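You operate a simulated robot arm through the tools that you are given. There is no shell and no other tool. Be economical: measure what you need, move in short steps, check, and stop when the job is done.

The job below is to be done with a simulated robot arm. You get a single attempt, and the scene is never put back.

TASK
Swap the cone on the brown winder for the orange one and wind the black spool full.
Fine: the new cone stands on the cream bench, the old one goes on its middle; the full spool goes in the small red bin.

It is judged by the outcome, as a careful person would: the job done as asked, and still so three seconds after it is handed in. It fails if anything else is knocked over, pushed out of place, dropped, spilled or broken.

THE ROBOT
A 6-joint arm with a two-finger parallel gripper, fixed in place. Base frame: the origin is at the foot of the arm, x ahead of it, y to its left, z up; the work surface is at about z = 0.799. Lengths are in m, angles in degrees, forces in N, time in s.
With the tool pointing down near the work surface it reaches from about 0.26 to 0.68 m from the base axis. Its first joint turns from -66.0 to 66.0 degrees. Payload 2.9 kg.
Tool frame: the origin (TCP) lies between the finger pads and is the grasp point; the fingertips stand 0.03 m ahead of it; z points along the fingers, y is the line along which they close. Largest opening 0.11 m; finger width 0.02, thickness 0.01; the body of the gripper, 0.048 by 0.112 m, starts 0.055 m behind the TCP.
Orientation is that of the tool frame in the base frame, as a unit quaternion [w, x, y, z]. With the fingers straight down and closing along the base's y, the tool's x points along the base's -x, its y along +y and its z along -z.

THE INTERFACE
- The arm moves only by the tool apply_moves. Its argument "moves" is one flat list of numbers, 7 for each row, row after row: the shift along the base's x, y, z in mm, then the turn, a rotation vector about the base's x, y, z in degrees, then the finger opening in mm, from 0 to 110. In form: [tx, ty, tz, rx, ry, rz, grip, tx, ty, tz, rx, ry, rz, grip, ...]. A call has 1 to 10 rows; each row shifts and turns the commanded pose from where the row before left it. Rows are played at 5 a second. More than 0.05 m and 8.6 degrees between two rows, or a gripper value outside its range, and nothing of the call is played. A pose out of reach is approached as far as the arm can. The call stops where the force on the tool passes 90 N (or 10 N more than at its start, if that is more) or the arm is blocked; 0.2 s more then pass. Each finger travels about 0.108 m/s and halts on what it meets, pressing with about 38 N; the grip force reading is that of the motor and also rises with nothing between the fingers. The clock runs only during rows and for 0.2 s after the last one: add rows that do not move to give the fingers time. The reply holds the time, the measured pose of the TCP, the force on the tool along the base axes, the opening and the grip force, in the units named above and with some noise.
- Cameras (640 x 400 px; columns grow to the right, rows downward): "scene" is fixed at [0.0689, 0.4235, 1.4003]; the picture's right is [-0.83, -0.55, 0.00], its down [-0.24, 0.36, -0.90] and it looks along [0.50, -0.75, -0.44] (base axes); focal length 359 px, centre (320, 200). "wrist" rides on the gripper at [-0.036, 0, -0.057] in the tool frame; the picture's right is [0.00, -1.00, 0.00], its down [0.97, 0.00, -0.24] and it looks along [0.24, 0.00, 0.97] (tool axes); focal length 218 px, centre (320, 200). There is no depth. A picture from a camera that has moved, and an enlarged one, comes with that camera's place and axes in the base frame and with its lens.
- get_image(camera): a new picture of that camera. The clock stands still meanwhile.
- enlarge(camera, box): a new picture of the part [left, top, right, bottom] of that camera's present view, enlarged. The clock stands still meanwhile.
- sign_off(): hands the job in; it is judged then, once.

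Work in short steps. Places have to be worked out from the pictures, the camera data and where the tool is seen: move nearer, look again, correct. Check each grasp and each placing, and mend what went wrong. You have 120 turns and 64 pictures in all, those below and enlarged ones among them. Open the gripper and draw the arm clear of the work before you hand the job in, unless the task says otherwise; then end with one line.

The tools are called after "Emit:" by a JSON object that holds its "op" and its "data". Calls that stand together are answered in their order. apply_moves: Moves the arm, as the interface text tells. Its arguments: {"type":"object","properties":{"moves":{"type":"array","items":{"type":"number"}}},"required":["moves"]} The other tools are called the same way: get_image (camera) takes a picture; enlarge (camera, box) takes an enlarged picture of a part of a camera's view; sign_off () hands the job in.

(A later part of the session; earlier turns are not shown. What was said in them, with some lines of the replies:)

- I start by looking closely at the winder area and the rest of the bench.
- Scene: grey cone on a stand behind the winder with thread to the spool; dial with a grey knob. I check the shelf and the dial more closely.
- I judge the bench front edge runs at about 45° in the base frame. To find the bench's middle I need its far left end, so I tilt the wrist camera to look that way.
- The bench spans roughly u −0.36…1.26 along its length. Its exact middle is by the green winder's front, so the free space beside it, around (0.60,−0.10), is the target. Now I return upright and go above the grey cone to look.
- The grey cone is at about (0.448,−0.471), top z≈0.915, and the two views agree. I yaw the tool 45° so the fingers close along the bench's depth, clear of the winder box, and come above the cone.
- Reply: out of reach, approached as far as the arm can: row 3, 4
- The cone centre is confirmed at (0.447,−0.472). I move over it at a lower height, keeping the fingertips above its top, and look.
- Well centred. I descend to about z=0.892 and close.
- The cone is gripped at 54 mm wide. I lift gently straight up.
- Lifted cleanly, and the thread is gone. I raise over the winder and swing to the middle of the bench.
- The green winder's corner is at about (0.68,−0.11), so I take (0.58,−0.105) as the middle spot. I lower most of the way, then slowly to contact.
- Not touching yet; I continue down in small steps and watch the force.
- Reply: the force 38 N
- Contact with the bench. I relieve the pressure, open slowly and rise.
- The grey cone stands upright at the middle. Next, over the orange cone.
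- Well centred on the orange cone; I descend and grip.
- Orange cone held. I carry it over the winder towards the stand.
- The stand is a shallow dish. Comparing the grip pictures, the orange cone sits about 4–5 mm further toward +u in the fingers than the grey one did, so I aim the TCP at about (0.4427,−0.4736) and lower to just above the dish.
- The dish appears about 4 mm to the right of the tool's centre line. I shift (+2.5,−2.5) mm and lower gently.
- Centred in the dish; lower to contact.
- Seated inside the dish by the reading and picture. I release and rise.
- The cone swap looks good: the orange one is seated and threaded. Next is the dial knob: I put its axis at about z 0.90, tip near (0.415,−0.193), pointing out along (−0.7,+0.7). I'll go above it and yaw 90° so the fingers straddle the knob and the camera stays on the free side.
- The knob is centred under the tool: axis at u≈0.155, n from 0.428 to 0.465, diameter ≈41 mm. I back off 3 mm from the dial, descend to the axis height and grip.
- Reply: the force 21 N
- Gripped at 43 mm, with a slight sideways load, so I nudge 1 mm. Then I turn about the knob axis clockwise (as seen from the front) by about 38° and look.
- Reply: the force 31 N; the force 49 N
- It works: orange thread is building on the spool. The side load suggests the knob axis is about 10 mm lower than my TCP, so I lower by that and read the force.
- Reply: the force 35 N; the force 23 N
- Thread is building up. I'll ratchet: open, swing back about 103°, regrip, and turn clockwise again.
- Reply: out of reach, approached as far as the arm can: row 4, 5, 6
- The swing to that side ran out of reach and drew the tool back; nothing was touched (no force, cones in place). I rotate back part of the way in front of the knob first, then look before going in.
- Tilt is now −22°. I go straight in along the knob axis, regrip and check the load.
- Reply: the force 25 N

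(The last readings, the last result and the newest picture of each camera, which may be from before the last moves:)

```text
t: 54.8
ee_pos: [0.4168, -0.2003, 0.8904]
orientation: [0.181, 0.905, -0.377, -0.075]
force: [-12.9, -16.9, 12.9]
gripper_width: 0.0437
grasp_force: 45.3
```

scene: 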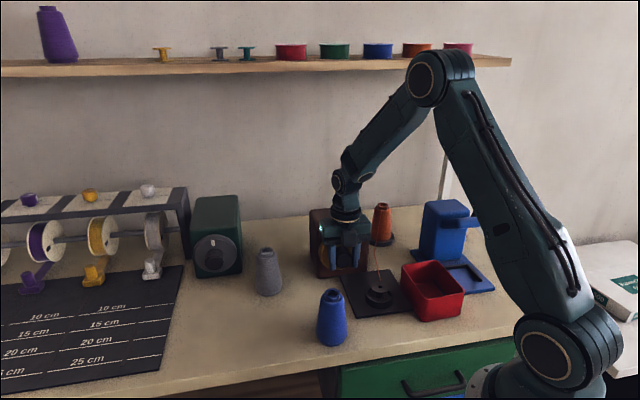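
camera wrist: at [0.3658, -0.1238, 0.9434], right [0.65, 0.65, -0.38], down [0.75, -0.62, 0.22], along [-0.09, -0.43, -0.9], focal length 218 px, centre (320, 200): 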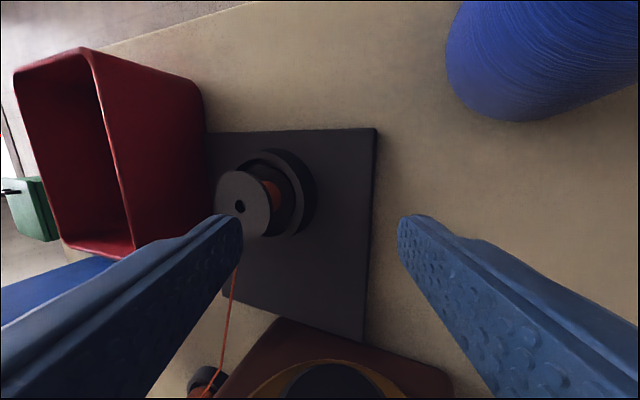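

Gripped. I turn clockwise about 79°.

Emit:
{"op": "apply_moves", "data": {"moves": [-1, -1, 0, 0, 0, 0, 30, 0, 0, 0, 5, -5, 0, 30, 0, 0, 0, 5, -5, 0, 30, 0, 0, 0, 5, -5, 0, 30, 0, 0, 0, 5, -5, 0, 30, 0, 0, 0, 5, -5, 0, 30, 0, 0, 0, 0, 0, 0, 30]}}

Emit:
{"op": "apply_moves", "data": {"moves": [0, 0, 0, 5, -5, 0, 30, 0, 0, 0, 5, -5, 0, 30, 0, 0, 0, 5, -5, 0, 30, 0, 0, 0, 5, -5, 0, 30, 0, 0, 0, 5, -5, 0, 30, 0, 0, 0, 5, -5, 0, 30, 0, 0, 0, 0, 0, 0, 30]}}

Emit:
{"op": "enlarge", "data": {"camera": "scene", "box": [340, 240, 430, 320]}}

```text
t: 56.4
ee_pos: [0.4187, -0.1988, 0.8915]
orientation: [-0.104, 0.918, -0.38, 0.043]
force: [-4.8, 3.4, 2.3]
gripper_width: 0.0437
grasp_force: 45.1
```

```text
t: 58.0
ee_pos: [0.4193, -0.2004, 0.8914]
orientation: [-0.429, 0.817, -0.34, 0.181]
force: [12.3, -14.1, 26.4]
gripper_width: 0.0435
grasp_force: 44.8
```

```text
5.00 times, centred on (385, 280) of scene
camera zoom: at [0.0688, 0.4233, 1.4004], right [-0.83, -0.55, 0.0], down [-0.24, 0.36, -0.9], along [0.5, -0.75, -0.44], focal length 1793 px, centre (-5, -200)
```

zoom: 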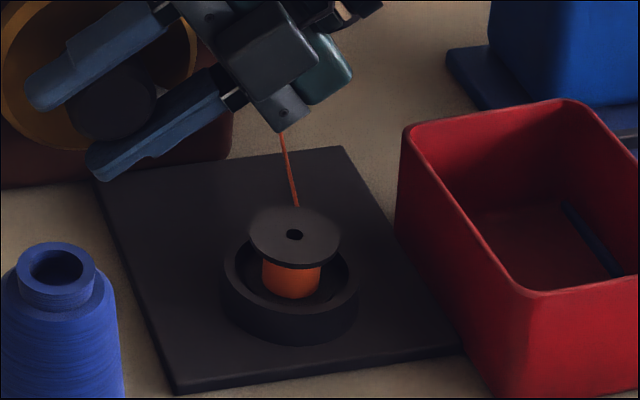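

The spool is about 60% across. Another ratchet stroke: back 79°, regrip, forward 79°.

Emit:
{"op": "apply_moves", "data": {"moves": [0, 0, 0, 0, 0, 0, 50, 0, 0, 0, 0, 0, 0, 64, 0, 0, 0, 0, 0, 0, 64, 0, 0, 0, -5.5, 5.5, 0, 64, 0, 0, 0, -5.5, 5.5, 0, 64, 0, 0, 0, -5.5, 5.5, 0, 64, 0, 0, 0, -5.5, 5.5, 0, 64, 0, 0, 0, -5.5, 5.5, 0, 64, 0, 0, 0, -5.5, 5.5, 0, 64, 0, 0, 0, -5.5, 5.5, 0, 64]}}

Emit:
{"op": "apply_moves", "data": {"moves": [0, 0, 0, -5.5, 5.5, 0, 64, 0, 0, 0, -5.5, 5.5, 0, 64, 0, 0, 0, -5.5, 5.5, 0, 64, 0, 0, 0, 0, 0, 0, 64, 0, 0, 0, 0, 0, 0, 50, 0, 0, 0, 0, 0, 0, 40, 0, 0, 0, 0, 0, 0, 30, 0, 0, 0, 0, 0, 0, 30]}}

```text
t: 59.3
ee_pos: [0.4084, -0.2094, 0.8842]
orientation: [-0.296, 0.863, -0.393, 0.116]
force: [-7.1, -3.4, 6.6]
gripper_width: 0.0778
grasp_force: 14.2
stopped in row 6: the force on the tool passed its limit (the readings are from after the stop); the commanded pose is now the measured one
```

```text
t: 61.1
ee_pos: [0.4155, -0.2017, 0.8842]
orientation: [-0.117, 0.908, -0.4, 0.049]
force: [41.6, 30.0, 12.7]
gripper_width: 0.0564
grasp_force: 26.9
```

The swing back snagged and the grip reads 56 mm, which isn't right. I stop and look.

Emit:
{"op": "enlarge", "data": {"camera": "scene", "box": [300, 190, 430, 320]}}

Emit:
{"op": "get_image", "data": {"camera": "wrist"}}

```text
3.08 times, centred on (365, 255) of scene
camera zoom: at [0.0697, 0.4244, 1.4], right [-0.83, -0.55, 0.0], down [-0.24, 0.36, -0.9], along [0.5, -0.75, -0.44], focal length 1103 px, centre (182, 31)
```

zoom: 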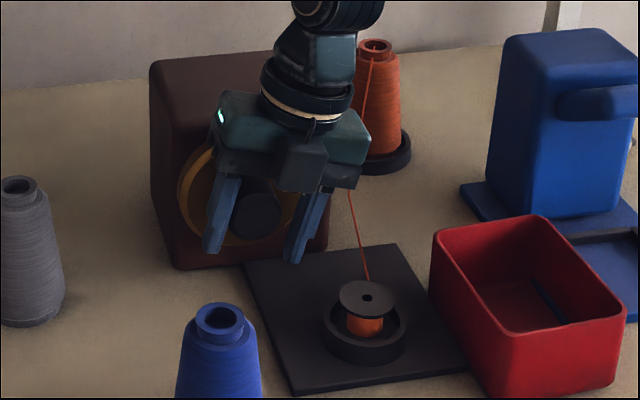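

```text
23 pictures are left
camera wrist: at [0.3813, -0.186, 0.9406], right [0.71, 0.65, 0.25], down [0.61, -0.76, 0.23], along [0.34, -0.01, -0.94], focal length 218 px, centre (320, 200)
```

wrist: 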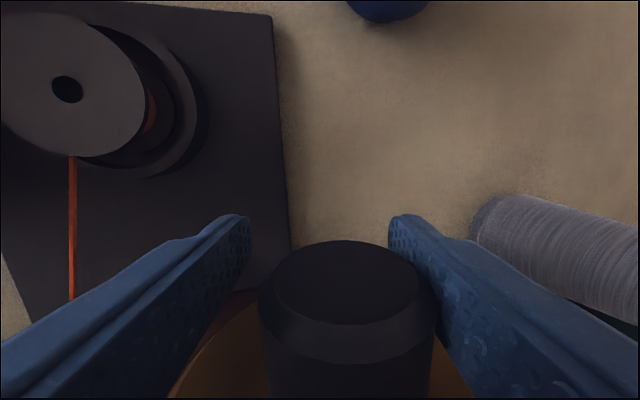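

One finger is against the knob: after the stop the tool sits about 10 mm to the −u side and 6 mm low. The gripper body probably caught the dial rim. I open, recentre with 4 mm more clearance from the dial, fix the yaw, and rotate to −22°.

Emit:
{"op": "apply_moves", "data": {"moves": [0, 0, 0, 0, 0, 0, 64, 0, 0, 0, 0, 0, 0, 64, 4, 6, 4, 0, 0, 0, 70, 4, 9, 4, 0, 0, -2.4, 70, 0, 0, 0, 0, 0, 0, 70]}}

Emit:
{"op": "get_image", "data": {"camera": "wrist"}}

```text
t: 62.3
ee_pos: [0.4161, -0.1921, 0.8884]
orientation: [-0.109, 0.896, -0.428, 0.046]
force: [0.0, -0.4, 0.0]
gripper_width: 0.0701
grasp_force: 0.1
```

```text
22 pictures are left
camera wrist: at [0.3844, -0.174, 0.9463], right [0.76, 0.61, 0.23], down [0.57, -0.79, 0.22], along [0.32, -0.04, -0.95], focal length 218 px, centre (320, 200)
```

wrist: 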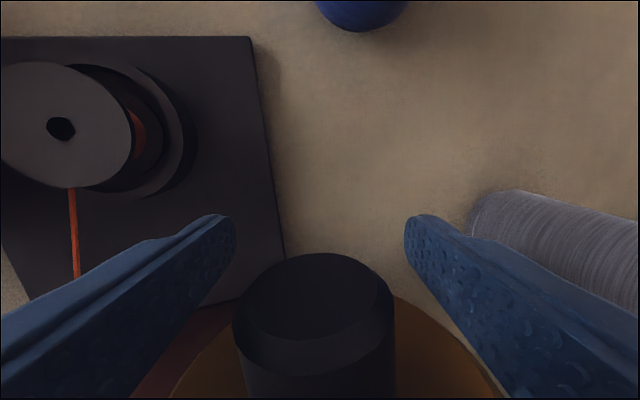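

Wrong yaw sign; I turn it back by +6°, centre, then tilt to about −22° and look.

Emit:
{"op": "apply_moves", "data": {"moves": [0.5, -4.5, 2, 0, 0, 3, 70, 0, 0, 0, 0, 0, 3, 70, 0, 0, 0, -5, 5, 0, 70, 0, 0, 0, -5, 5, 0, 70, 0, 0, 0, -5, 5, 0, 70, 0, 0, 0, -5, 5, 0, 70, 0, 0, 0, -5, 5, 0, 70, 0, 0, 0, 0, 0, 0, 70, 0, 0, 0, 0, 0, 0, 70]}}

Emit:
{"op": "get_image", "data": {"camera": "wrist"}}

```text
t: 64.3
ee_pos: [0.4172, -0.1977, 0.8918]
orientation: [0.173, 0.907, -0.377, -0.078]
force: [-0.3, -0.6, 0.0]
gripper_width: 0.0701
grasp_force: 0.1
```

```text
21 pictures are left
camera wrist: at [0.4078, -0.1587, 0.9471], right [0.66, 0.66, -0.37], down [0.75, -0.63, 0.21], along [-0.09, -0.42, -0.9], focal length 218 px, centre (320, 200)
```

wrist: 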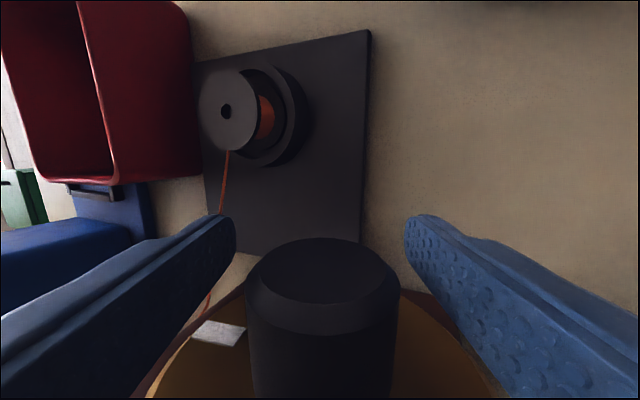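

Centred with clearance. Grip and turn clockwise.

Emit:
{"op": "apply_moves", "data": {"moves": [-1.5, 1.5, 0, 0, 0, 0, 60, 0, 0, 0, 0, 0, 0, 50, 0, 0, 0, 0, 0, 0, 40, 0, 0, 0, 0, 0, 0, 30, 0, 0, 0, 0, 0, 0, 30, 0, 0, 0, 5, -5, 0, 30, 0, 0, 0, 5, -5, 0, 30, 0, 0, 0, 5, -5, 0, 30, 0, 0, 0, 5, -5, 0, 30, 0, 0, 0, 0, 0, 0, 30]}}

Emit:
{"op": "apply_moves", "data": {"moves": [0, 0, 0, 5, -5, 0, 30, 0, 0, 0, 5, -5, 0, 30, 0, 0, 0, 5, -5, 0, 30, 0, 0, 0, 5, -5, 0, 30, 0, 0, 0, 5, -5, 0, 30, 0, 0, 0, 5, -5, 0, 30, 0, 0, 0, 0, 0, 0, 30]}}

Emit:
{"op": "enlarge", "data": {"camera": "scene", "box": [340, 240, 430, 320]}}

```text
t: 66.5
ee_pos: [0.4157, -0.1969, 0.8922]
orientation: [-0.054, 0.923, -0.381, 0.017]
force: [2.1, 3.1, -2.5]
gripper_width: 0.0431
grasp_force: 45.1
```

```text
t: 68.1
ee_pos: [0.4147, -0.2007, 0.8964]
orientation: [-0.381, 0.843, -0.344, 0.162]
force: [-44.2, -17.8, 53.2]
gripper_width: 0.0476
grasp_force: 17.9
```

```text
5.00 times, centred on (385, 280) of scene
camera zoom: at [0.0671, 0.4237, 1.4004], right [-0.83, -0.55, 0.0], down [-0.24, 0.36, -0.9], along [0.5, -0.75, -0.44], focal length 1793 px, centre (-5, -200)
```

zoom: 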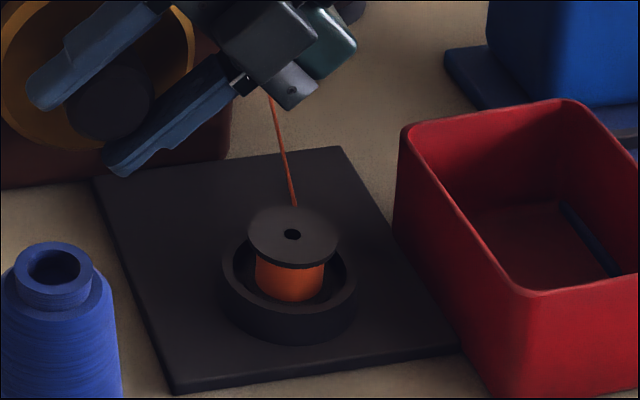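

The spool is at ~75%. There's axial load on the tool at the end of the stroke, so I release, back straight out along the knob axis by 20 mm before swinging back, and read the force.

Emit:
{"op": "apply_moves", "data": {"moves": [0, 0, 0, 0, 0, 0, 50, 0, 0, 0, 0, 0, 0, 64, 0, 0, 0, 0, 0, 0, 70, 0, 0, 0, 0, 0, 0, 70]}}

Emit:
{"op": "get_image", "data": {"camera": "wrist"}}

```text
t: 69.1
ee_pos: [0.4159, -0.2014, 0.8965]
orientation: [-0.381, 0.842, -0.345, 0.163]
force: [-33.3, -18.8, 54.9]
gripper_width: 0.0701
grasp_force: 0.0
```

```text
19 pictures are left
camera wrist: at [0.3603, -0.2055, 0.9355], right [0.46, 0.47, 0.75], down [0.56, -0.81, 0.17], along [0.69, 0.34, -0.64], focal length 218 px, centre (320, 200)
```

wrist: 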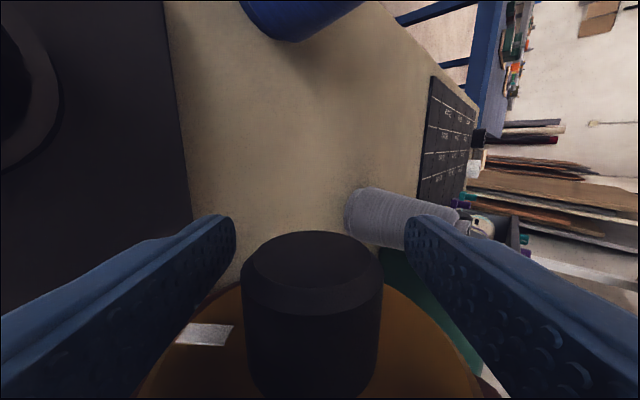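

The load remains with the fingers open, so the gripper body is pressing on the dial rim. I back off along the tool axis, then out along the knob axis, and swing back clear of the dial.

Emit:
{"op": "apply_moves", "data": {"moves": [-4.4, -4.4, 5, 0, 0, 0, 70, -14, 14, 0, 0, 0, 0, 70, 0, 0, 0, -5, 5, 0, 70, 0, 0, 0, -5, 5, 0, 70, 0, 0, 0, -5, 5, 0, 70, 0, 0, 0, -5, 5, 0, 70, 0, 0, 0, -5, 5, 0, 70, 0, 0, 0, -5, 5, 0, 70, 0, 0, 0, -5, 5, 0, 70, 0, 0, 0, -5, 5, 0, 70]}}

Emit:
{"op": "apply_moves", "data": {"moves": [0, 0, 0, -5, 5, 0, 70, 0, 0, 0, -5, 5, 0, 70, 0, 0, 0, 0, 0, 0, 70, 0, 0, 0, 0, 0, 0, 70]}}

Emit:
{"op": "enlarge", "data": {"camera": "scene", "box": [300, 190, 430, 320]}}

```text
t: 71.3
ee_pos: [0.3965, -0.1885, 0.8968]
orientation: [0.061, 0.922, -0.381, -0.03]
force: [0.2, 0.7, 0.1]
gripper_width: 0.0701
grasp_force: 0.1
```

```text
t: 72.3
ee_pos: [0.3974, -0.1866, 0.8968]
orientation: [0.173, 0.907, -0.376, -0.077]
force: [1.0, 0.1, -0.1]
gripper_width: 0.0699
grasp_force: 0.0
```

```text
3.08 times, centred on (365, 255) of scene
camera zoom: at [0.0689, 0.4236, 1.4003], right [-0.83, -0.55, 0.0], down [-0.24, 0.36, -0.9], along [0.5, -0.75, -0.44], focal length 1103 px, centre (182, 31)
```

zoom: 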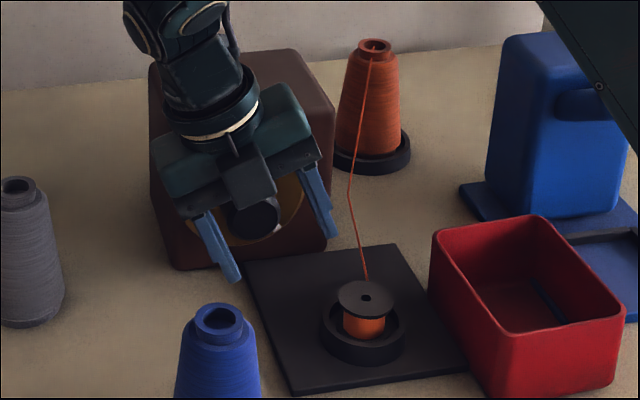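

Clear. I enter again, with the TCP 6 mm behind the axis and 4 mm further from the dial, and turn with a matching arc.

Emit:
{"op": "apply_moves", "data": {"moves": [6, 6, 1, 0, 0, 0, 70, 12.7, -12.7, 0, 0, 0, 0, 70, 0, 0, 0, 0, 0, 0, 55, 0, 0, 0, 0, 0, 0, 40, 0, 0, 0, 0, 0, 0, 30, 0, 0, 0, 0, 0, 0, 30]}}

Emit:
{"op": "apply_moves", "data": {"moves": [-0.48, -0.48, 0.15, 5, -5, 0, 30, -0.48, -0.48, 0.15, 5, -5, 0, 30, -0.48, -0.48, 0.15, 5, -5, 0, 30, -0.48, -0.48, -0.05, 5, -5, 0, 30, -0.48, -0.48, -0.05, 5, -5, 0, 30, 0, 0, 0, 0, 0, 0, 30]}}

Emit:
{"op": "apply_moves", "data": {"moves": [-0.48, -0.48, -0.05, 5, -5, 0, 30, -0.48, -0.48, -0.45, 5, -5, 0, 30, -0.48, -0.48, -0.45, 5, -5, 0, 30, -0.48, -0.48, -0.45, 5, -5, 0, 30, -0.48, -0.48, -0.45, 5, -5, 0, 30, 0, 0, 0, 0, 0, 0, 30]}}

Emit:
{"op": "enlarge", "data": {"camera": "scene", "box": [340, 240, 430, 320]}}

```text
t: 73.7
ee_pos: [0.4181, -0.1946, 0.898]
orientation: [0.174, 0.907, -0.377, -0.077]
force: [-1.7, -2.5, 2.7]
gripper_width: 0.0435
grasp_force: 45.2
```

```text
t: 75.1
ee_pos: [0.4141, -0.1968, 0.8987]
orientation: [-0.111, 0.918, -0.379, 0.042]
force: [-13.6, -7.0, 29.2]
gripper_width: 0.0436
grasp_force: 44.7
```

```text
t: 76.5
ee_pos: [0.4119, -0.1993, 0.8966]
orientation: [-0.383, 0.843, -0.344, 0.157]
force: [-15.5, -9.9, 19.5]
gripper_width: 0.0435
grasp_force: 45.1
```

```text
5.00 times, centred on (385, 280) of scene
camera zoom: at [0.0682, 0.4236, 1.4003], right [-0.83, -0.55, 0.0], down [-0.24, 0.36, -0.9], along [0.5, -0.75, -0.44], focal length 1793 px, centre (-5, -200)
```

zoom: 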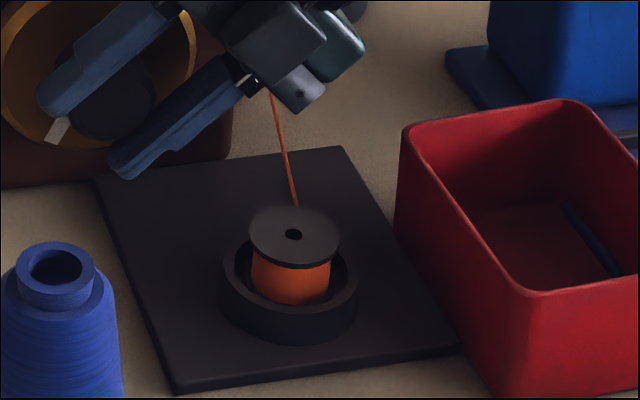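

About 87% now and the load is fine. Same ratchet again.

Emit:
{"op": "apply_moves", "data": {"moves": [0, 0, 0, 0, 0, 0, 55, 0, 0, 0, 0, 0, 0, 70, -14, 14, 1, 0, 0, 0, 70, 0.5, 0.5, 0, -5.5, 5.5, 0, 70, 0.5, 0.5, 0, -5.5, 5.5, 0, 70, 0.5, 0.5, 0, -5.5, 5.5, 0, 70, 0.5, 0.5, 0, -5.5, 5.5, 0, 70, 0.5, 0.5, 0, -5.5, 5.5, 0, 70, 0.5, 0.5, 0, -5.5, 5.5, 0, 70, 0.5, 0.5, 0, -5.5, 5.5, 0, 70]}}

Emit:
{"op": "apply_moves", "data": {"moves": [0.6, 0.6, 0, -5.5, 5.5, 0, 70, 0.6, 0.6, 0, -5.5, 5.5, 0, 70, 0, 0, 0, -0.5, 0.5, 0, 70, 0, 0, 0, 0, 0, 0, 70, 0, 0, 0, 0, 0, 0, 70]}}

```text
t: 78.7
ee_pos: [0.3999, -0.1811, 0.8984]
orientation: [0.044, 0.923, -0.382, -0.023]
force: [-0.1, -0.3, 0.0]
gripper_width: 0.0702
grasp_force: 0.0
```

```text
t: 79.9
ee_pos: [0.4027, -0.1785, 0.897]
orientation: [0.172, 0.907, -0.377, -0.078]
force: [0.2, 0.5, 0.2]
gripper_width: 0.0702
grasp_force: 0.0
```

Emit:
{"op": "apply_moves", "data": {"moves": [13.6, -14.6, 1, 0, 0, 0, 70, 0, 0, 0, 0, 0, 0, 55, 0, 0, 0, 0, 0, 0, 40, 0, 0, 0, 0, 0, 0, 30, 0, 0, 0, 0, 0, 0, 30]}}

Emit:
{"op": "apply_moves", "data": {"moves": [-0.48, -0.48, 0.15, 5, -5, 0, 30, -0.48, -0.48, 0.15, 5, -5, 0, 30, -0.48, -0.48, 0.15, 5, -5, 0, 30, -0.48, -0.48, -0.05, 5, -5, 0, 30, -0.48, -0.48, -0.05, 5, -5, 0, 30, 0, 0, 0, 0, 0, 0, 30]}}

Emit:
{"op": "apply_moves", "data": {"moves": [-0.48, -0.48, -0.05, 5, -5, 0, 30, -0.48, -0.48, -0.45, 5, -5, 0, 30, -0.48, -0.48, -0.45, 5, -5, 0, 30, -0.48, -0.48, -0.45, 5, -5, 0, 30, -0.48, -0.48, -0.45, 5, -5, 0, 30, 0, 0, 0, 0, 0, 0, 30]}}

Emit:
{"op": "enlarge", "data": {"camera": "scene", "box": [340, 240, 430, 320]}}

```text
t: 81.1
ee_pos: [0.4161, -0.1928, 0.8975]
orientation: [0.173, 0.907, -0.376, -0.077]
force: [7.1, 3.9, -3.3]
gripper_width: 0.0436
grasp_force: 44.7
```

```text
t: 82.5
ee_pos: [0.4131, -0.1962, 0.8972]
orientation: [-0.112, 0.918, -0.379, 0.04]
force: [19.6, 13.7, -29.2]
gripper_width: 0.0437
grasp_force: 45.7
```

```text
t: 83.9
ee_pos: [0.4114, -0.1986, 0.897]
orientation: [-0.384, 0.843, -0.344, 0.155]
force: [-0.9, 12.1, -1.9]
gripper_width: 0.0438
grasp_force: 44.7
```

```text
5.00 times, centred on (385, 280) of scene
camera zoom: at [0.0689, 0.4239, 1.4002], right [-0.83, -0.55, 0.0], down [-0.24, 0.36, -0.9], along [0.5, -0.75, -0.44], focal length 1793 px, centre (-5, -200)
```

zoom: 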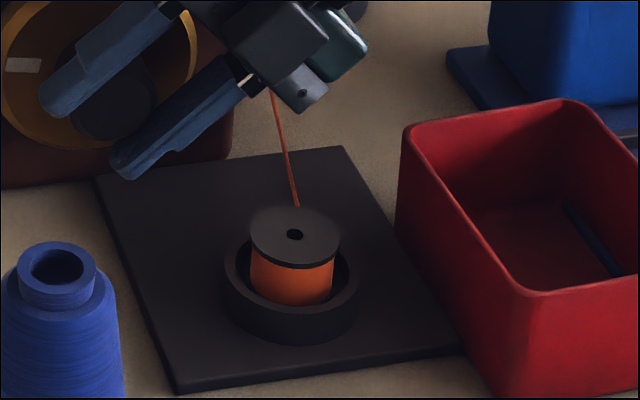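

Now ~91%; growth is slowing, possibly at full. I do one more stroke to confirm it no longer grows.

Emit:
{"op": "apply_moves", "data": {"moves": [0, 0, 0, 0, 0, 0, 55, 0, 0, 0, 0, 0, 0, 70, -14, 14, 1, 0, 0, 0, 70, 0.5, 0.5, 0, -5.5, 5.5, 0, 70, 0.5, 0.5, 0, -5.5, 5.5, 0, 70, 0.5, 0.5, 0, -5.5, 5.5, 0, 70, 0.5, 0.5, 0, -5.5, 5.5, 0, 70, 0.5, 0.5, 0, -5.5, 5.5, 0, 70, 0.5, 0.5, 0, -5.5, 5.5, 0, 70, 0.5, 0.5, 0, -5.5, 5.5, 0, 70]}}

Emit:
{"op": "apply_moves", "data": {"moves": [0.6, 0.6, 0, -5.5, 5.5, 0, 70, 0.6, 0.6, 0, -5.5, 5.5, 0, 70, 0, 0, 0, -0.5, 0.5, 0, 70, 0, 0, 0, 0, 0, 0, 70, 0, 0, 0, 0, 0, 0, 70]}}

Emit:
{"op": "apply_moves", "data": {"moves": [13.6, -14.6, 0, 0, 0, 0, 70, 0, 0, 0, 0, 0, 0, 55, 0, 0, 0, 0, 0, 0, 40, 0, 0, 0, 0, 0, 0, 30, 0, 0, 0, 0, 0, 0, 30]}}

Emit:
{"op": "apply_moves", "data": {"moves": [-0.48, -0.48, 0.15, 5, -5, 0, 30, -0.48, -0.48, 0.15, 5, -5, 0, 30, -0.48, -0.48, 0.15, 5, -5, 0, 30, -0.48, -0.48, -0.05, 5, -5, 0, 30, -0.48, -0.48, -0.05, 5, -5, 0, 30, 0, 0, 0, 0, 0, 0, 30]}}

Emit:
{"op": "apply_moves", "data": {"moves": [-0.48, -0.48, -0.05, 5, -5, 0, 30, -0.48, -0.48, -0.45, 5, -5, 0, 30, -0.48, -0.48, -0.45, 5, -5, 0, 30, -0.48, -0.48, -0.45, 5, -5, 0, 30, -0.48, -0.48, -0.45, 5, -5, 0, 30, 0, 0, 0, 0, 0, 0, 30]}}

Emit:
{"op": "enlarge", "data": {"camera": "scene", "box": [340, 240, 430, 320]}}

```text
t: 86.1
ee_pos: [0.3995, -0.1821, 0.8974]
orientation: [0.044, 0.923, -0.382, -0.024]
force: [0.2, -0.5, 0.8]
gripper_width: 0.0697
grasp_force: 0.1
```

```text
t: 87.3
ee_pos: [0.4026, -0.1805, 0.8976]
orientation: [0.172, 0.907, -0.377, -0.077]
force: [0.3, -0.5, 0.3]
gripper_width: 0.0698
grasp_force: 0.1
```

```text
t: 88.5
ee_pos: [0.4161, -0.193, 0.8961]
orientation: [0.172, 0.908, -0.373, -0.077]
force: [13.9, 12.1, -9.3]
gripper_width: 0.0436
grasp_force: 45.2
```

```text
t: 89.9
ee_pos: [0.4133, -0.1965, 0.8973]
orientation: [-0.112, 0.918, -0.377, 0.042]
force: [29.3, 16.1, -14.8]
gripper_width: 0.0435
grasp_force: 44.9
```

```text
t: 91.3
ee_pos: [0.4109, -0.1998, 0.8976]
orientation: [-0.385, 0.842, -0.343, 0.157]
force: [6.0, 14.8, 28.7]
gripper_width: 0.0436
grasp_force: 44.5
```

```text
5.00 times, centred on (385, 280) of scene
camera zoom: at [0.0686, 0.4242, 1.4001], right [-0.83, -0.55, 0.0], down [-0.24, 0.36, -0.9], along [0.5, -0.75, -0.44], focal length 1793 px, centre (-5, -200)
```

zoom: 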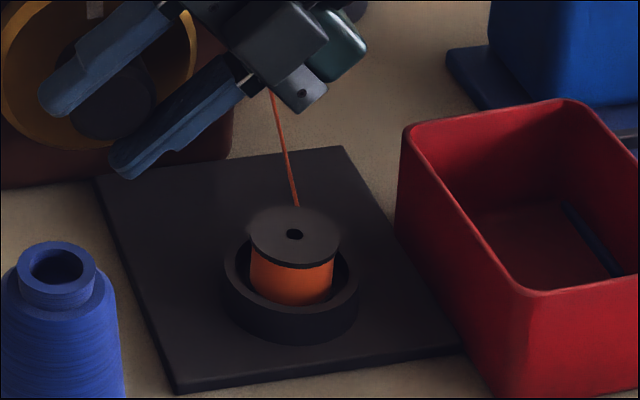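

No further growth after a full turn, so the spool is full. I release, back out, go upright and above the spool to look.

Emit:
{"op": "apply_moves", "data": {"moves": [0, 0, 0, 0, 0, 0, 55, 0, 0, 0, 0, 0, 0, 70, -14, 14, 1, 0, 0, 0, 70, 0.5, 0.5, 8, -5, 5, 0, 70, 0.5, 0.5, 10, -5, 5, 0, 70, 0.5, 0.5, 15, -5, 5, 0, 70, 0.5, 0.5, 20, -5, 5, 0, 70, 0.5, 0.5, 20, -5, 5, 0, 70, 0.5, 0.5, 20, -5, 5, 0, 70, 0, 0, 20, -4.6, 4.6, 0, 70]}}

Emit:
{"op": "apply_moves", "data": {"moves": [-35, -10, 0, 0, 0, 0, 80, -35, -17, 0, 0, 0, 0, 80, 0, 0, 0, 0, 0, 0, 80, 0, 0, 0, 0, 0, 0, 80]}}

Emit:
{"op": "get_image", "data": {"camera": "wrist"}}

```text
t: 93.5
ee_pos: [0.4005, -0.1828, 1.0111]
orientation: [-0.002, 0.924, -0.383, -0.005]
force: [-0.9, -0.4, 0.0]
gripper_width: 0.0701
grasp_force: 0.0
```

```text
t: 94.5
ee_pos: [0.3257, -0.2096, 1.0094]
orientation: [-0.001, 0.924, -0.382, -0.005]
force: [-0.6, -0.9, 0.6]
gripper_width: 0.0799
grasp_force: 0.0
```

```text
14 pictures are left
camera wrist: at [0.3017, -0.1848, 1.0672], right [0.71, 0.71, 0.0], down [0.69, -0.69, 0.23], along [0.16, -0.16, -0.97], focal length 218 px, centre (320, 200)
```

wrist: 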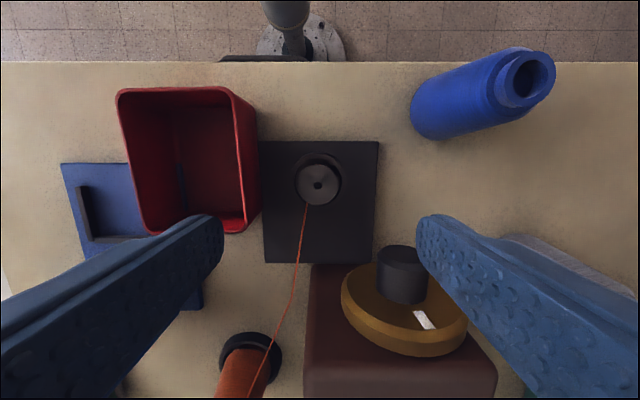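

Spool top is at about (0.3235,−0.2096), z≈0.85. I descend to TCP z≈0.89 and check finger clearance over the cup.

Emit:
{"op": "apply_moves", "data": {"moves": [-2, 0, -40, 0, 0, 0, 75, 0, 0, -40, 0, 0, 0, 75, 0, 0, -38, 0, 0, 0, 75, 0, 0, 0, 0, 0, 0, 75, 0, 0, 0, 0, 0, 0, 75]}}

Emit:
{"op": "get_image", "data": {"camera": "wrist"}}

Emit:
{"op": "enlarge", "data": {"camera": "scene", "box": [340, 240, 430, 320]}}

```text
t: 95.7
ee_pos: [0.325, -0.2112, 0.892]
orientation: [-0.001, 0.924, -0.382, -0.005]
force: [0.0, -0.5, 0.0]
gripper_width: 0.0752
grasp_force: 0.0
```

```text
13 pictures are left
camera wrist: at [0.3004, -0.1863, 0.9506], right [0.71, 0.71, 0.0], down [0.69, -0.69, 0.23], along [0.16, -0.16, -0.97], focal length 218 px, centre (320, 200)
```

wrist: 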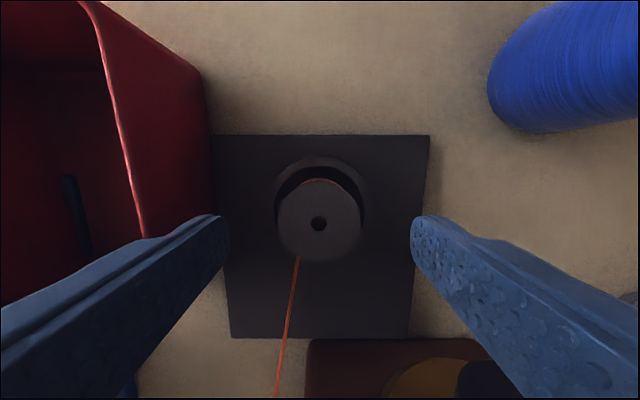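

```text
5.00 times, centred on (385, 280) of scene
camera zoom: at [0.0689, 0.4235, 1.4003], right [-0.83, -0.55, 0.0], down [-0.24, 0.36, -0.9], along [0.5, -0.75, -0.44], focal length 1793 px, centre (-5, -200)
```

zoom: 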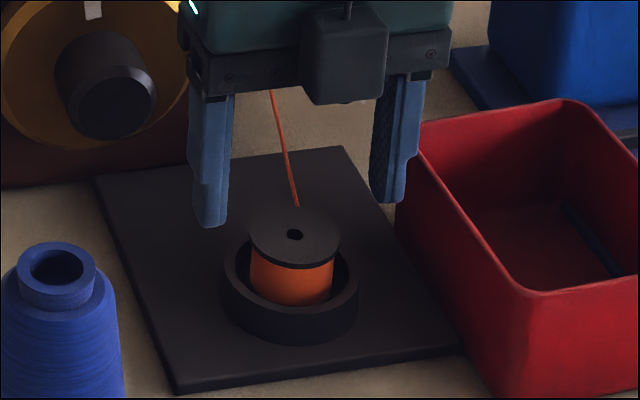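

Centred within 1 mm. Fingertips must stay just above the cup rim (~0.825), so I lower the TCP to ~0.860 and close.

Emit:
{"op": "apply_moves", "data": {"moves": [0, 0, -16, 0, 0, 0, 65, 0, 0, -16, 0, 0, 0, 65, 0, 0, 0, 0, 0, 0, 65, 0, 0, 0, 0, 0, 0, 55, 0, 0, 0, 0, 0, 0, 45, 0, 0, 0, 0, 0, 0, 35, 0, 0, 0, 0, 0, 0, 30, 0, 0, 0, 0, 0, 0, 30]}}

Emit:
{"op": "enlarge", "data": {"camera": "scene", "box": [340, 240, 430, 320]}}

```text
t: 97.5
ee_pos: [0.3258, -0.2109, 0.8591]
orientation: [-0.002, 0.924, -0.382, -0.005]
force: [-0.4, 0.0, 0.0]
gripper_width: 0.0377
grasp_force: 37.9
```

```text
5.00 times, centred on (385, 280) of scene
camera zoom: at [0.0689, 0.4235, 1.4003], right [-0.83, -0.55, 0.0], down [-0.24, 0.36, -0.9], along [0.5, -0.75, -0.44], focal length 1793 px, centre (-5, -200)
```

zoom: 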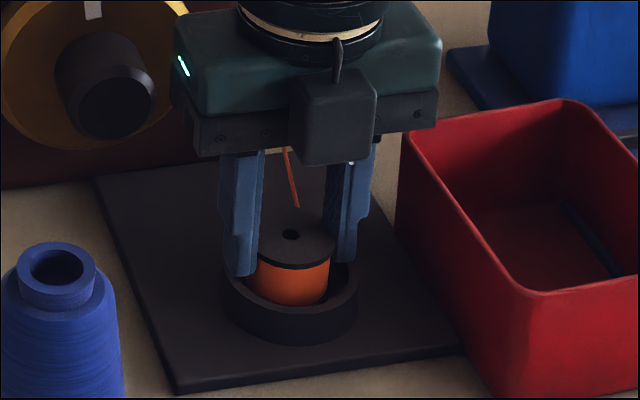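

Gripped at 38 mm. Lift slowly and check.

Emit:
{"op": "apply_moves", "data": {"moves": [0, 0, 5, 0, 0, 0, 30, 0, 0, 10, 0, 0, 0, 30, 0, 0, 20, 0, 0, 0, 30, 0, 0, 30, 0, 0, 0, 30, 0, 0, 30, 0, 0, 0, 30, 0, 0, 20, 0, 0, 0, 30, 0, 0, 0, 0, 0, 0, 30, 0, 0, 0, 0, 0, 0, 30]}}

Emit:
{"op": "get_image", "data": {"camera": "scene"}}

Emit:
{"op": "get_image", "data": {"camera": "wrist"}}

```text
t: 99.3
ee_pos: [0.3299, -0.2089, 0.9738]
orientation: [-0.001, 0.924, -0.382, -0.005]
force: [0.1, 1.1, 0.0]
gripper_width: 0.0377
grasp_force: 37.8
```

```text
10 pictures are left
```

scene: 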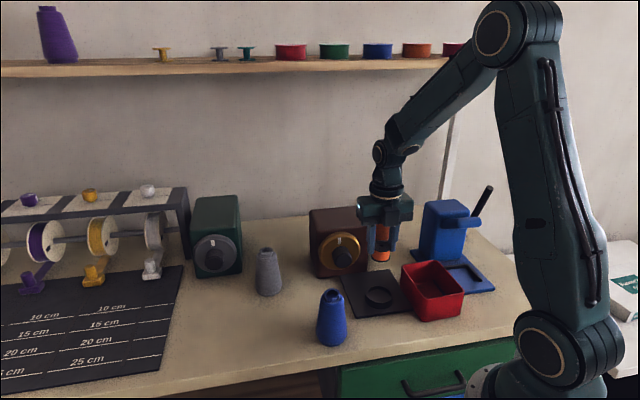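

```text
9 pictures are left
camera wrist: at [0.305, -0.1846, 1.0328], right [0.71, 0.71, 0.0], down [0.69, -0.69, 0.23], along [0.16, -0.16, -0.97], focal length 218 px, centre (320, 200)
```

wrist: 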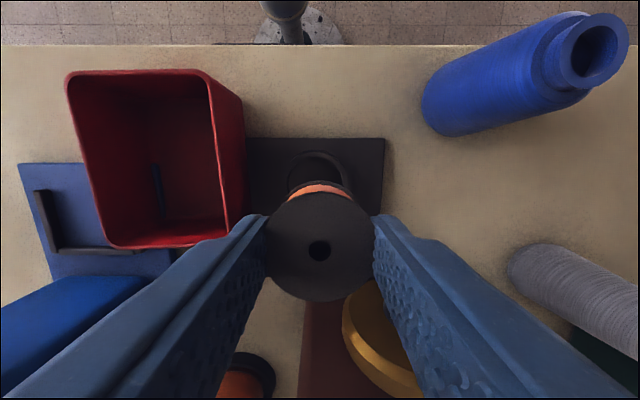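

Spool held with the thread cut free. The bin's centre is about (0.226,−0.273); I move above it and check.

Emit:
{"op": "apply_moves", "data": {"moves": [-26, -16, 5, 0, 0, 0, 30, -26, -16, 5, 0, 0, 0, 30, -26, -16, 0, 0, 0, 0, 30, -26, -16, 0, 0, 0, 0, 30, 0, 0, 0, 0, 0, 0, 30, 0, 0, 0, 0, 0, 0, 30]}}

Emit:
{"op": "get_image", "data": {"camera": "wrist"}}

```text
t: 100.7
ee_pos: [0.2793, -0.2147, 0.9835]
orientation: [-0.002, 0.924, -0.383, -0.005]
force: [0.2, 0.4, 0.0]
gripper_width: 0.0376
grasp_force: 37.7
out of reach, approached as far as the arm can: row 2, 3, 4
```

```text
8 pictures are left
camera wrist: at [0.2541, -0.1897, 1.0422], right [0.71, 0.71, 0.0], down [0.69, -0.69, 0.23], along [0.16, -0.16, -0.97], focal length 218 px, centre (320, 200)
```

wrist: 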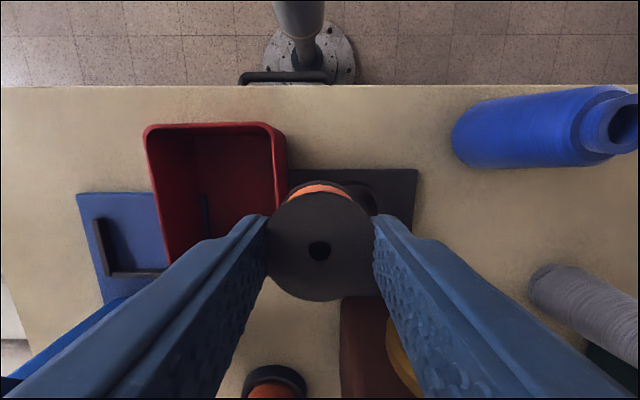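

The wrist roll is at its limit at this yaw. I yaw back −90° in place, then go over the bin.

Emit:
{"op": "apply_moves", "data": {"moves": [0, 0, 0, 0, 0, -8, 30, 0, 0, 0, 0, 0, -8, 30, 0, 0, 0, 0, 0, -8, 30, 0, 0, 0, 0, 0, -8, 30, 0, 0, 0, 0, 0, -8, 30, 0, 0, 0, 0, 0, -8, 30, 0, 0, 0, 0, 0, -8, 30, 0, 0, 0, 0, 0, -8, 30, 0, 0, 0, 0, 0, -8, 30, 0, 0, 0, 0, 0, -8, 30]}}

Emit:
{"op": "apply_moves", "data": {"moves": [0, 0, 0, 0, 0, -8, 30, 0, 0, 0, 0, 0, -2, 30, -18, -20, 0, 0, 0, 0, 30, -18, -20, 0, 0, 0, 0, 30, -17, -18, 0, 0, 0, 0, 30, 0, 0, 0, 0, 0, 0, 30, 0, 0, 0, 0, 0, 0, 30]}}

Emit:
{"op": "get_image", "data": {"camera": "wrist"}}

Emit:
{"op": "enlarge", "data": {"camera": "scene", "box": [350, 180, 510, 330]}}

```text
t: 102.9
ee_pos: [0.2789, -0.2152, 0.9847]
orientation: [0.005, -0.461, 0.887, 0.002]
force: [-0.2, -0.5, 0.3]
gripper_width: 0.0377
grasp_force: 37.6
```

```text
t: 104.5
ee_pos: [0.2241, -0.2731, 0.985]
orientation: [0.004, -0.383, 0.924, 0.002]
force: [0.7, 0.1, -0.3]
gripper_width: 0.0376
grasp_force: 37.8
```

```text
7 pictures are left
camera wrist: at [0.2513, -0.2489, 1.0428], right [0.71, -0.71, 0.0], down [-0.69, -0.69, 0.23], along [-0.16, -0.16, -0.97], focal length 218 px, centre (320, 200)
```

wrist: 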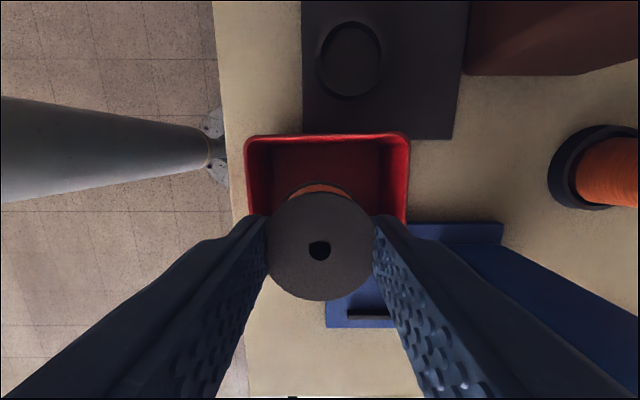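

```text
2.67 times, centred on (430, 255) of scene
camera zoom: at [0.0689, 0.4235, 1.4003], right [-0.83, -0.55, 0.0], down [-0.24, 0.36, -0.9], along [0.5, -0.75, -0.44], focal length 956 px, centre (27, 53)
```

zoom: 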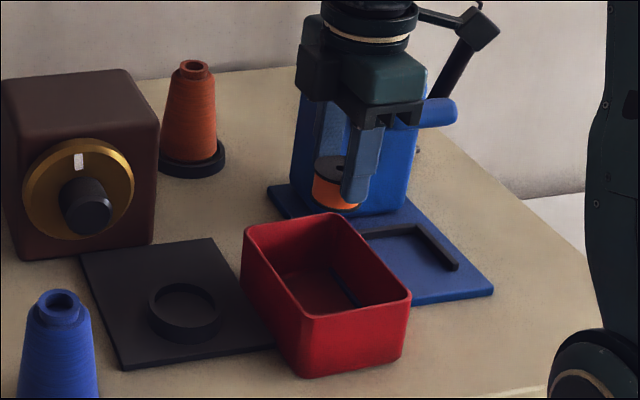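

Slight shift to the bin's centre, then I lower into the bin.

Emit:
{"op": "apply_moves", "data": {"moves": [3, -7, 0, 0, 0, 0, 30, 0, 0, -30, 0, 0, 0, 30, 0, 0, -30, 0, 0, 0, 30, 0, 0, -30, 0, 0, 0, 30, 0, 0, -22, 0, 0, 0, 30, 0, 0, 0, 0, 0, 0, 30, 0, 0, 0, 0, 0, 0, 30]}}

Emit:
{"op": "enlarge", "data": {"camera": "scene", "box": [350, 180, 510, 330]}}

```text
t: 106.1
ee_pos: [0.2308, -0.2811, 0.8714]
orientation: [0.004, -0.383, 0.924, 0.003]
force: [0.0, 0.5, 0.0]
gripper_width: 0.0374
grasp_force: 37.7
```

```text
2.67 times, centred on (430, 255) of scene
camera zoom: at [0.0689, 0.4235, 1.4003], right [-0.83, -0.55, 0.0], down [-0.24, 0.36, -0.9], along [0.5, -0.75, -0.44], focal length 956 px, centre (27, 53)
```

zoom: 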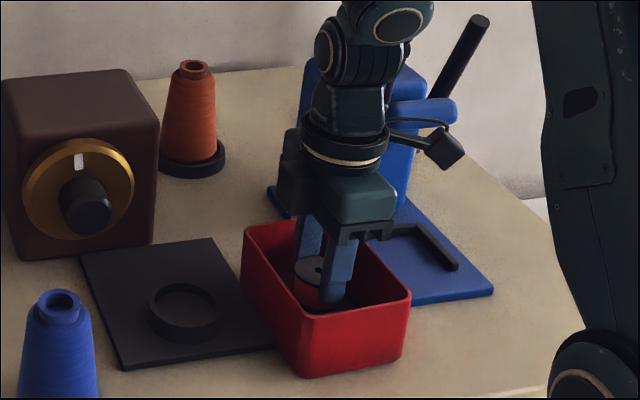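

Inside the bin, clear of the walls. I lower in small steps until contact.

Emit:
{"op": "apply_moves", "data": {"moves": [0, 0, -4, 0, 0, 0, 30, 0, 0, -4, 0, 0, 0, 30, 0, 0, 0, 0, 0, 0, 30]}}

Emit:
{"op": "apply_moves", "data": {"moves": [0, 0, -3, 0, 0, 0, 30, 0, 0, 0, 0, 0, 0, 30]}}

Emit:
{"op": "apply_moves", "data": {"moves": [0, 0, -3, 0, 0, 0, 30, 0, 0, 0, 0, 0, 0, 30]}}

```text
t: 106.9
ee_pos: [0.2294, -0.2807, 0.866]
orientation: [0.004, -0.383, 0.924, 0.001]
force: [-0.2, -0.2, -0.6]
gripper_width: 0.0376
grasp_force: 38.1
```

```text
t: 107.5
ee_pos: [0.2299, -0.2803, 0.8616]
orientation: [0.006, -0.384, 0.923, 0.002]
force: [-1.0, -0.2, 0.0]
gripper_width: 0.0379
grasp_force: 38.0
```

```text
t: 108.1
ee_pos: [0.2287, -0.2787, 0.8577]
orientation: [0.005, -0.384, 0.923, 0.003]
force: [0.2, -0.8, 0.0]
gripper_width: 0.0377
grasp_force: 37.9
```

Emit:
{"op": "apply_moves", "data": {"moves": [0, 0, -3, 0, 0, 0, 30, 0, 0, 0, 0, 0, 0, 30]}}

Emit:
{"op": "apply_moves", "data": {"moves": [0, 0, -3, 0, 0, 0, 30, 0, 0, 0, 0, 0, 0, 30]}}

```text
t: 108.7
ee_pos: [0.23, -0.2793, 0.8557]
orientation: [0.005, -0.383, 0.924, 0.002]
force: [0.5, -1.2, 0.4]
gripper_width: 0.0374
grasp_force: 37.3
```

```text
t: 109.3
ee_pos: [0.2293, -0.2805, 0.8517]
orientation: [0.004, -0.384, 0.923, 0.003]
force: [-0.1, 0.0, -0.5]
gripper_width: 0.0378
grasp_force: 38.4
```

Emit:
{"op": "apply_moves", "data": {"moves": [0, 0, -2, 0, 0, 0, 30, 0, 0, 0, 0, 0, 0, 30]}}

Emit:
{"op": "apply_moves", "data": {"moves": [0, 0, -2, 0, 0, 0, 30, 0, 0, 0, 0, 0, 0, 30]}}

Emit:
{"op": "apply_moves", "data": {"moves": [0, 0, -2, 0, 0, 0, 30, 0, 0, 0, 0, 0, 0, 30]}}

Emit:
{"op": "enlarge", "data": {"camera": "scene", "box": [390, 220, 480, 330]}}

```text
t: 109.9
ee_pos: [0.2288, -0.2793, 0.8504]
orientation: [0.005, -0.383, 0.924, 0.002]
force: [0.1, 0.6, 0.0]
gripper_width: 0.0376
grasp_force: 37.4
```

```text
t: 110.5
ee_pos: [0.2287, -0.2812, 0.8498]
orientation: [0.005, -0.384, 0.924, 0.0]
force: [2.4, 0.3, 20.9]
gripper_width: 0.0375
grasp_force: 37.9
```

```text
t: 111.1
ee_pos: [0.2281, -0.2793, 0.8487]
orientation: [0.005, -0.383, 0.924, 0.0]
force: [2.3, 2.5, 40.3]
gripper_width: 0.0398
grasp_force: 37.9
```

```text
3.64 times, centred on (435, 275) of scene
camera zoom: at [0.0686, 0.424, 1.4002], right [-0.83, -0.55, 0.0], down [-0.24, 0.36, -0.9], along [0.5, -0.75, -0.44], focal length 1304 px, centre (-98, -73)
```

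zoom: 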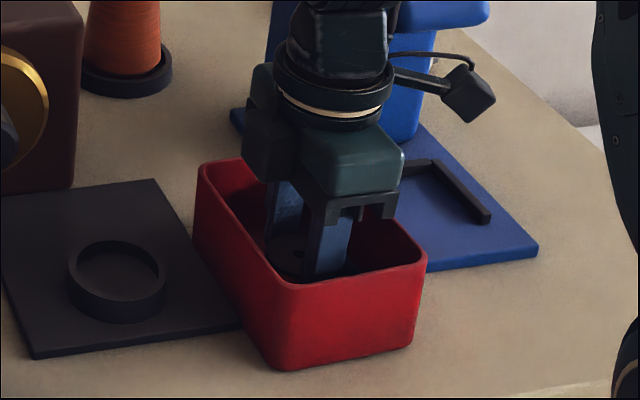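

On the bin floor. I relieve the pressure, open a little and rise straight out.

Emit:
{"op": "apply_moves", "data": {"moves": [0, 0, 3, 0, 0, 0, 30, 0, 0, 0, 0, 0, 0, 46, 0, 0, 0, 0, 0, 0, 56, 0, 0, 0, 0, 0, 0, 56, 0, 0, 20, 0, 0, 0, 56, 0, 0, 30, 0, 0, 0, 56, 0, 0, 40, 0, 0, 0, 56, 0, 0, 40, 0, 0, 0, 56, 0, 0, 40, 0, 0, 0, 56, 0, 0, 0, 0, 0, 0, 56]}}

Emit:
{"op": "apply_moves", "data": {"moves": [30, 20, 20, 0, 0, 0, 56, 30, 20, 10, 0, 0, 0, 56, 30, 20, 0, 0, 0, 0, 56, 0, 0, 0, 0, 0, 0, 56]}}

Emit:
{"op": "get_image", "data": {"camera": "scene"}}

Emit:
{"op": "get_image", "data": {"camera": "wrist"}}

```text
t: 113.3
ee_pos: [0.2293, -0.2771, 1.0173]
orientation: [0.005, -0.384, 0.923, 0.003]
force: [0.4, -0.2, -0.1]
gripper_width: 0.0562
grasp_force: 0.0
```

```text
t: 114.3
ee_pos: [0.3206, -0.2165, 1.0502]
orientation: [0.005, -0.383, 0.924, 0.002]
force: [-0.5, -0.1, 0.2]
gripper_width: 0.0559
grasp_force: 0.1
```

```text
3 pictures are left
```

scene: 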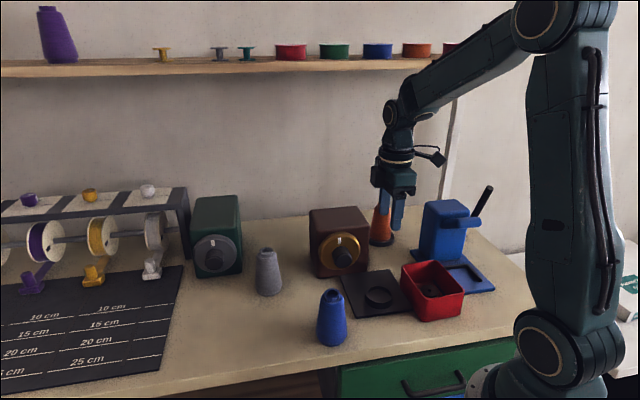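

```text
2 pictures are left
camera wrist: at [0.3461, -0.1934, 1.1079], right [0.71, -0.71, 0.0], down [-0.69, -0.69, 0.23], along [-0.16, -0.16, -0.97], focal length 218 px, centre (320, 200)
```

wrist: 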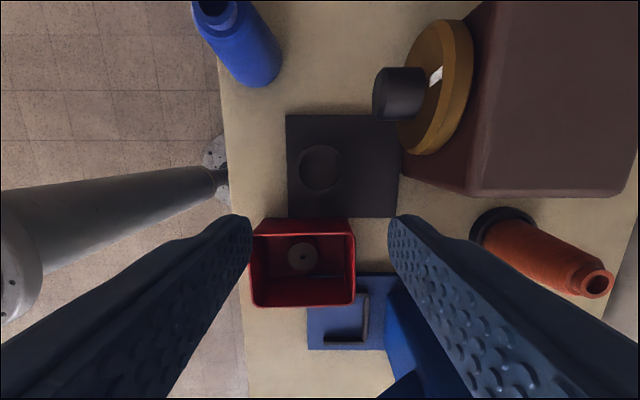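

The spool sits in the bin, the orange cone is on the stand, and the grey cone stands mid-bench. I open the gripper fully, draw the arm up clear, and hand in.

Emit:
{"op": "apply_moves", "data": {"moves": [20, 30, 15, 0, 0, 0, 80, 20, 30, 10, 0, 0, 0, 110, 0, 0, 0, 0, 0, 0, 110, 0, 0, 0, 0, 0, 0, 110]}}

Emit:
{"op": "sign_off", "data": {}}

```text
t: 115.3
ee_pos: [0.3614, -0.1624, 1.0746]
orientation: [0.005, -0.384, 0.923, 0.002]
force: [-0.8, 1.2, 0.2]
gripper_width: 0.1098
grasp_force: 0.1
```

```text
The job is handed in.
```

Done and handed in: the orange cone is on the brown winder's stand, the old grey cone stands near the bench's middle (the green winder's front corner is by the exact centre), and the black spool, wound until it stopped growing, is in the red bin on the bench.
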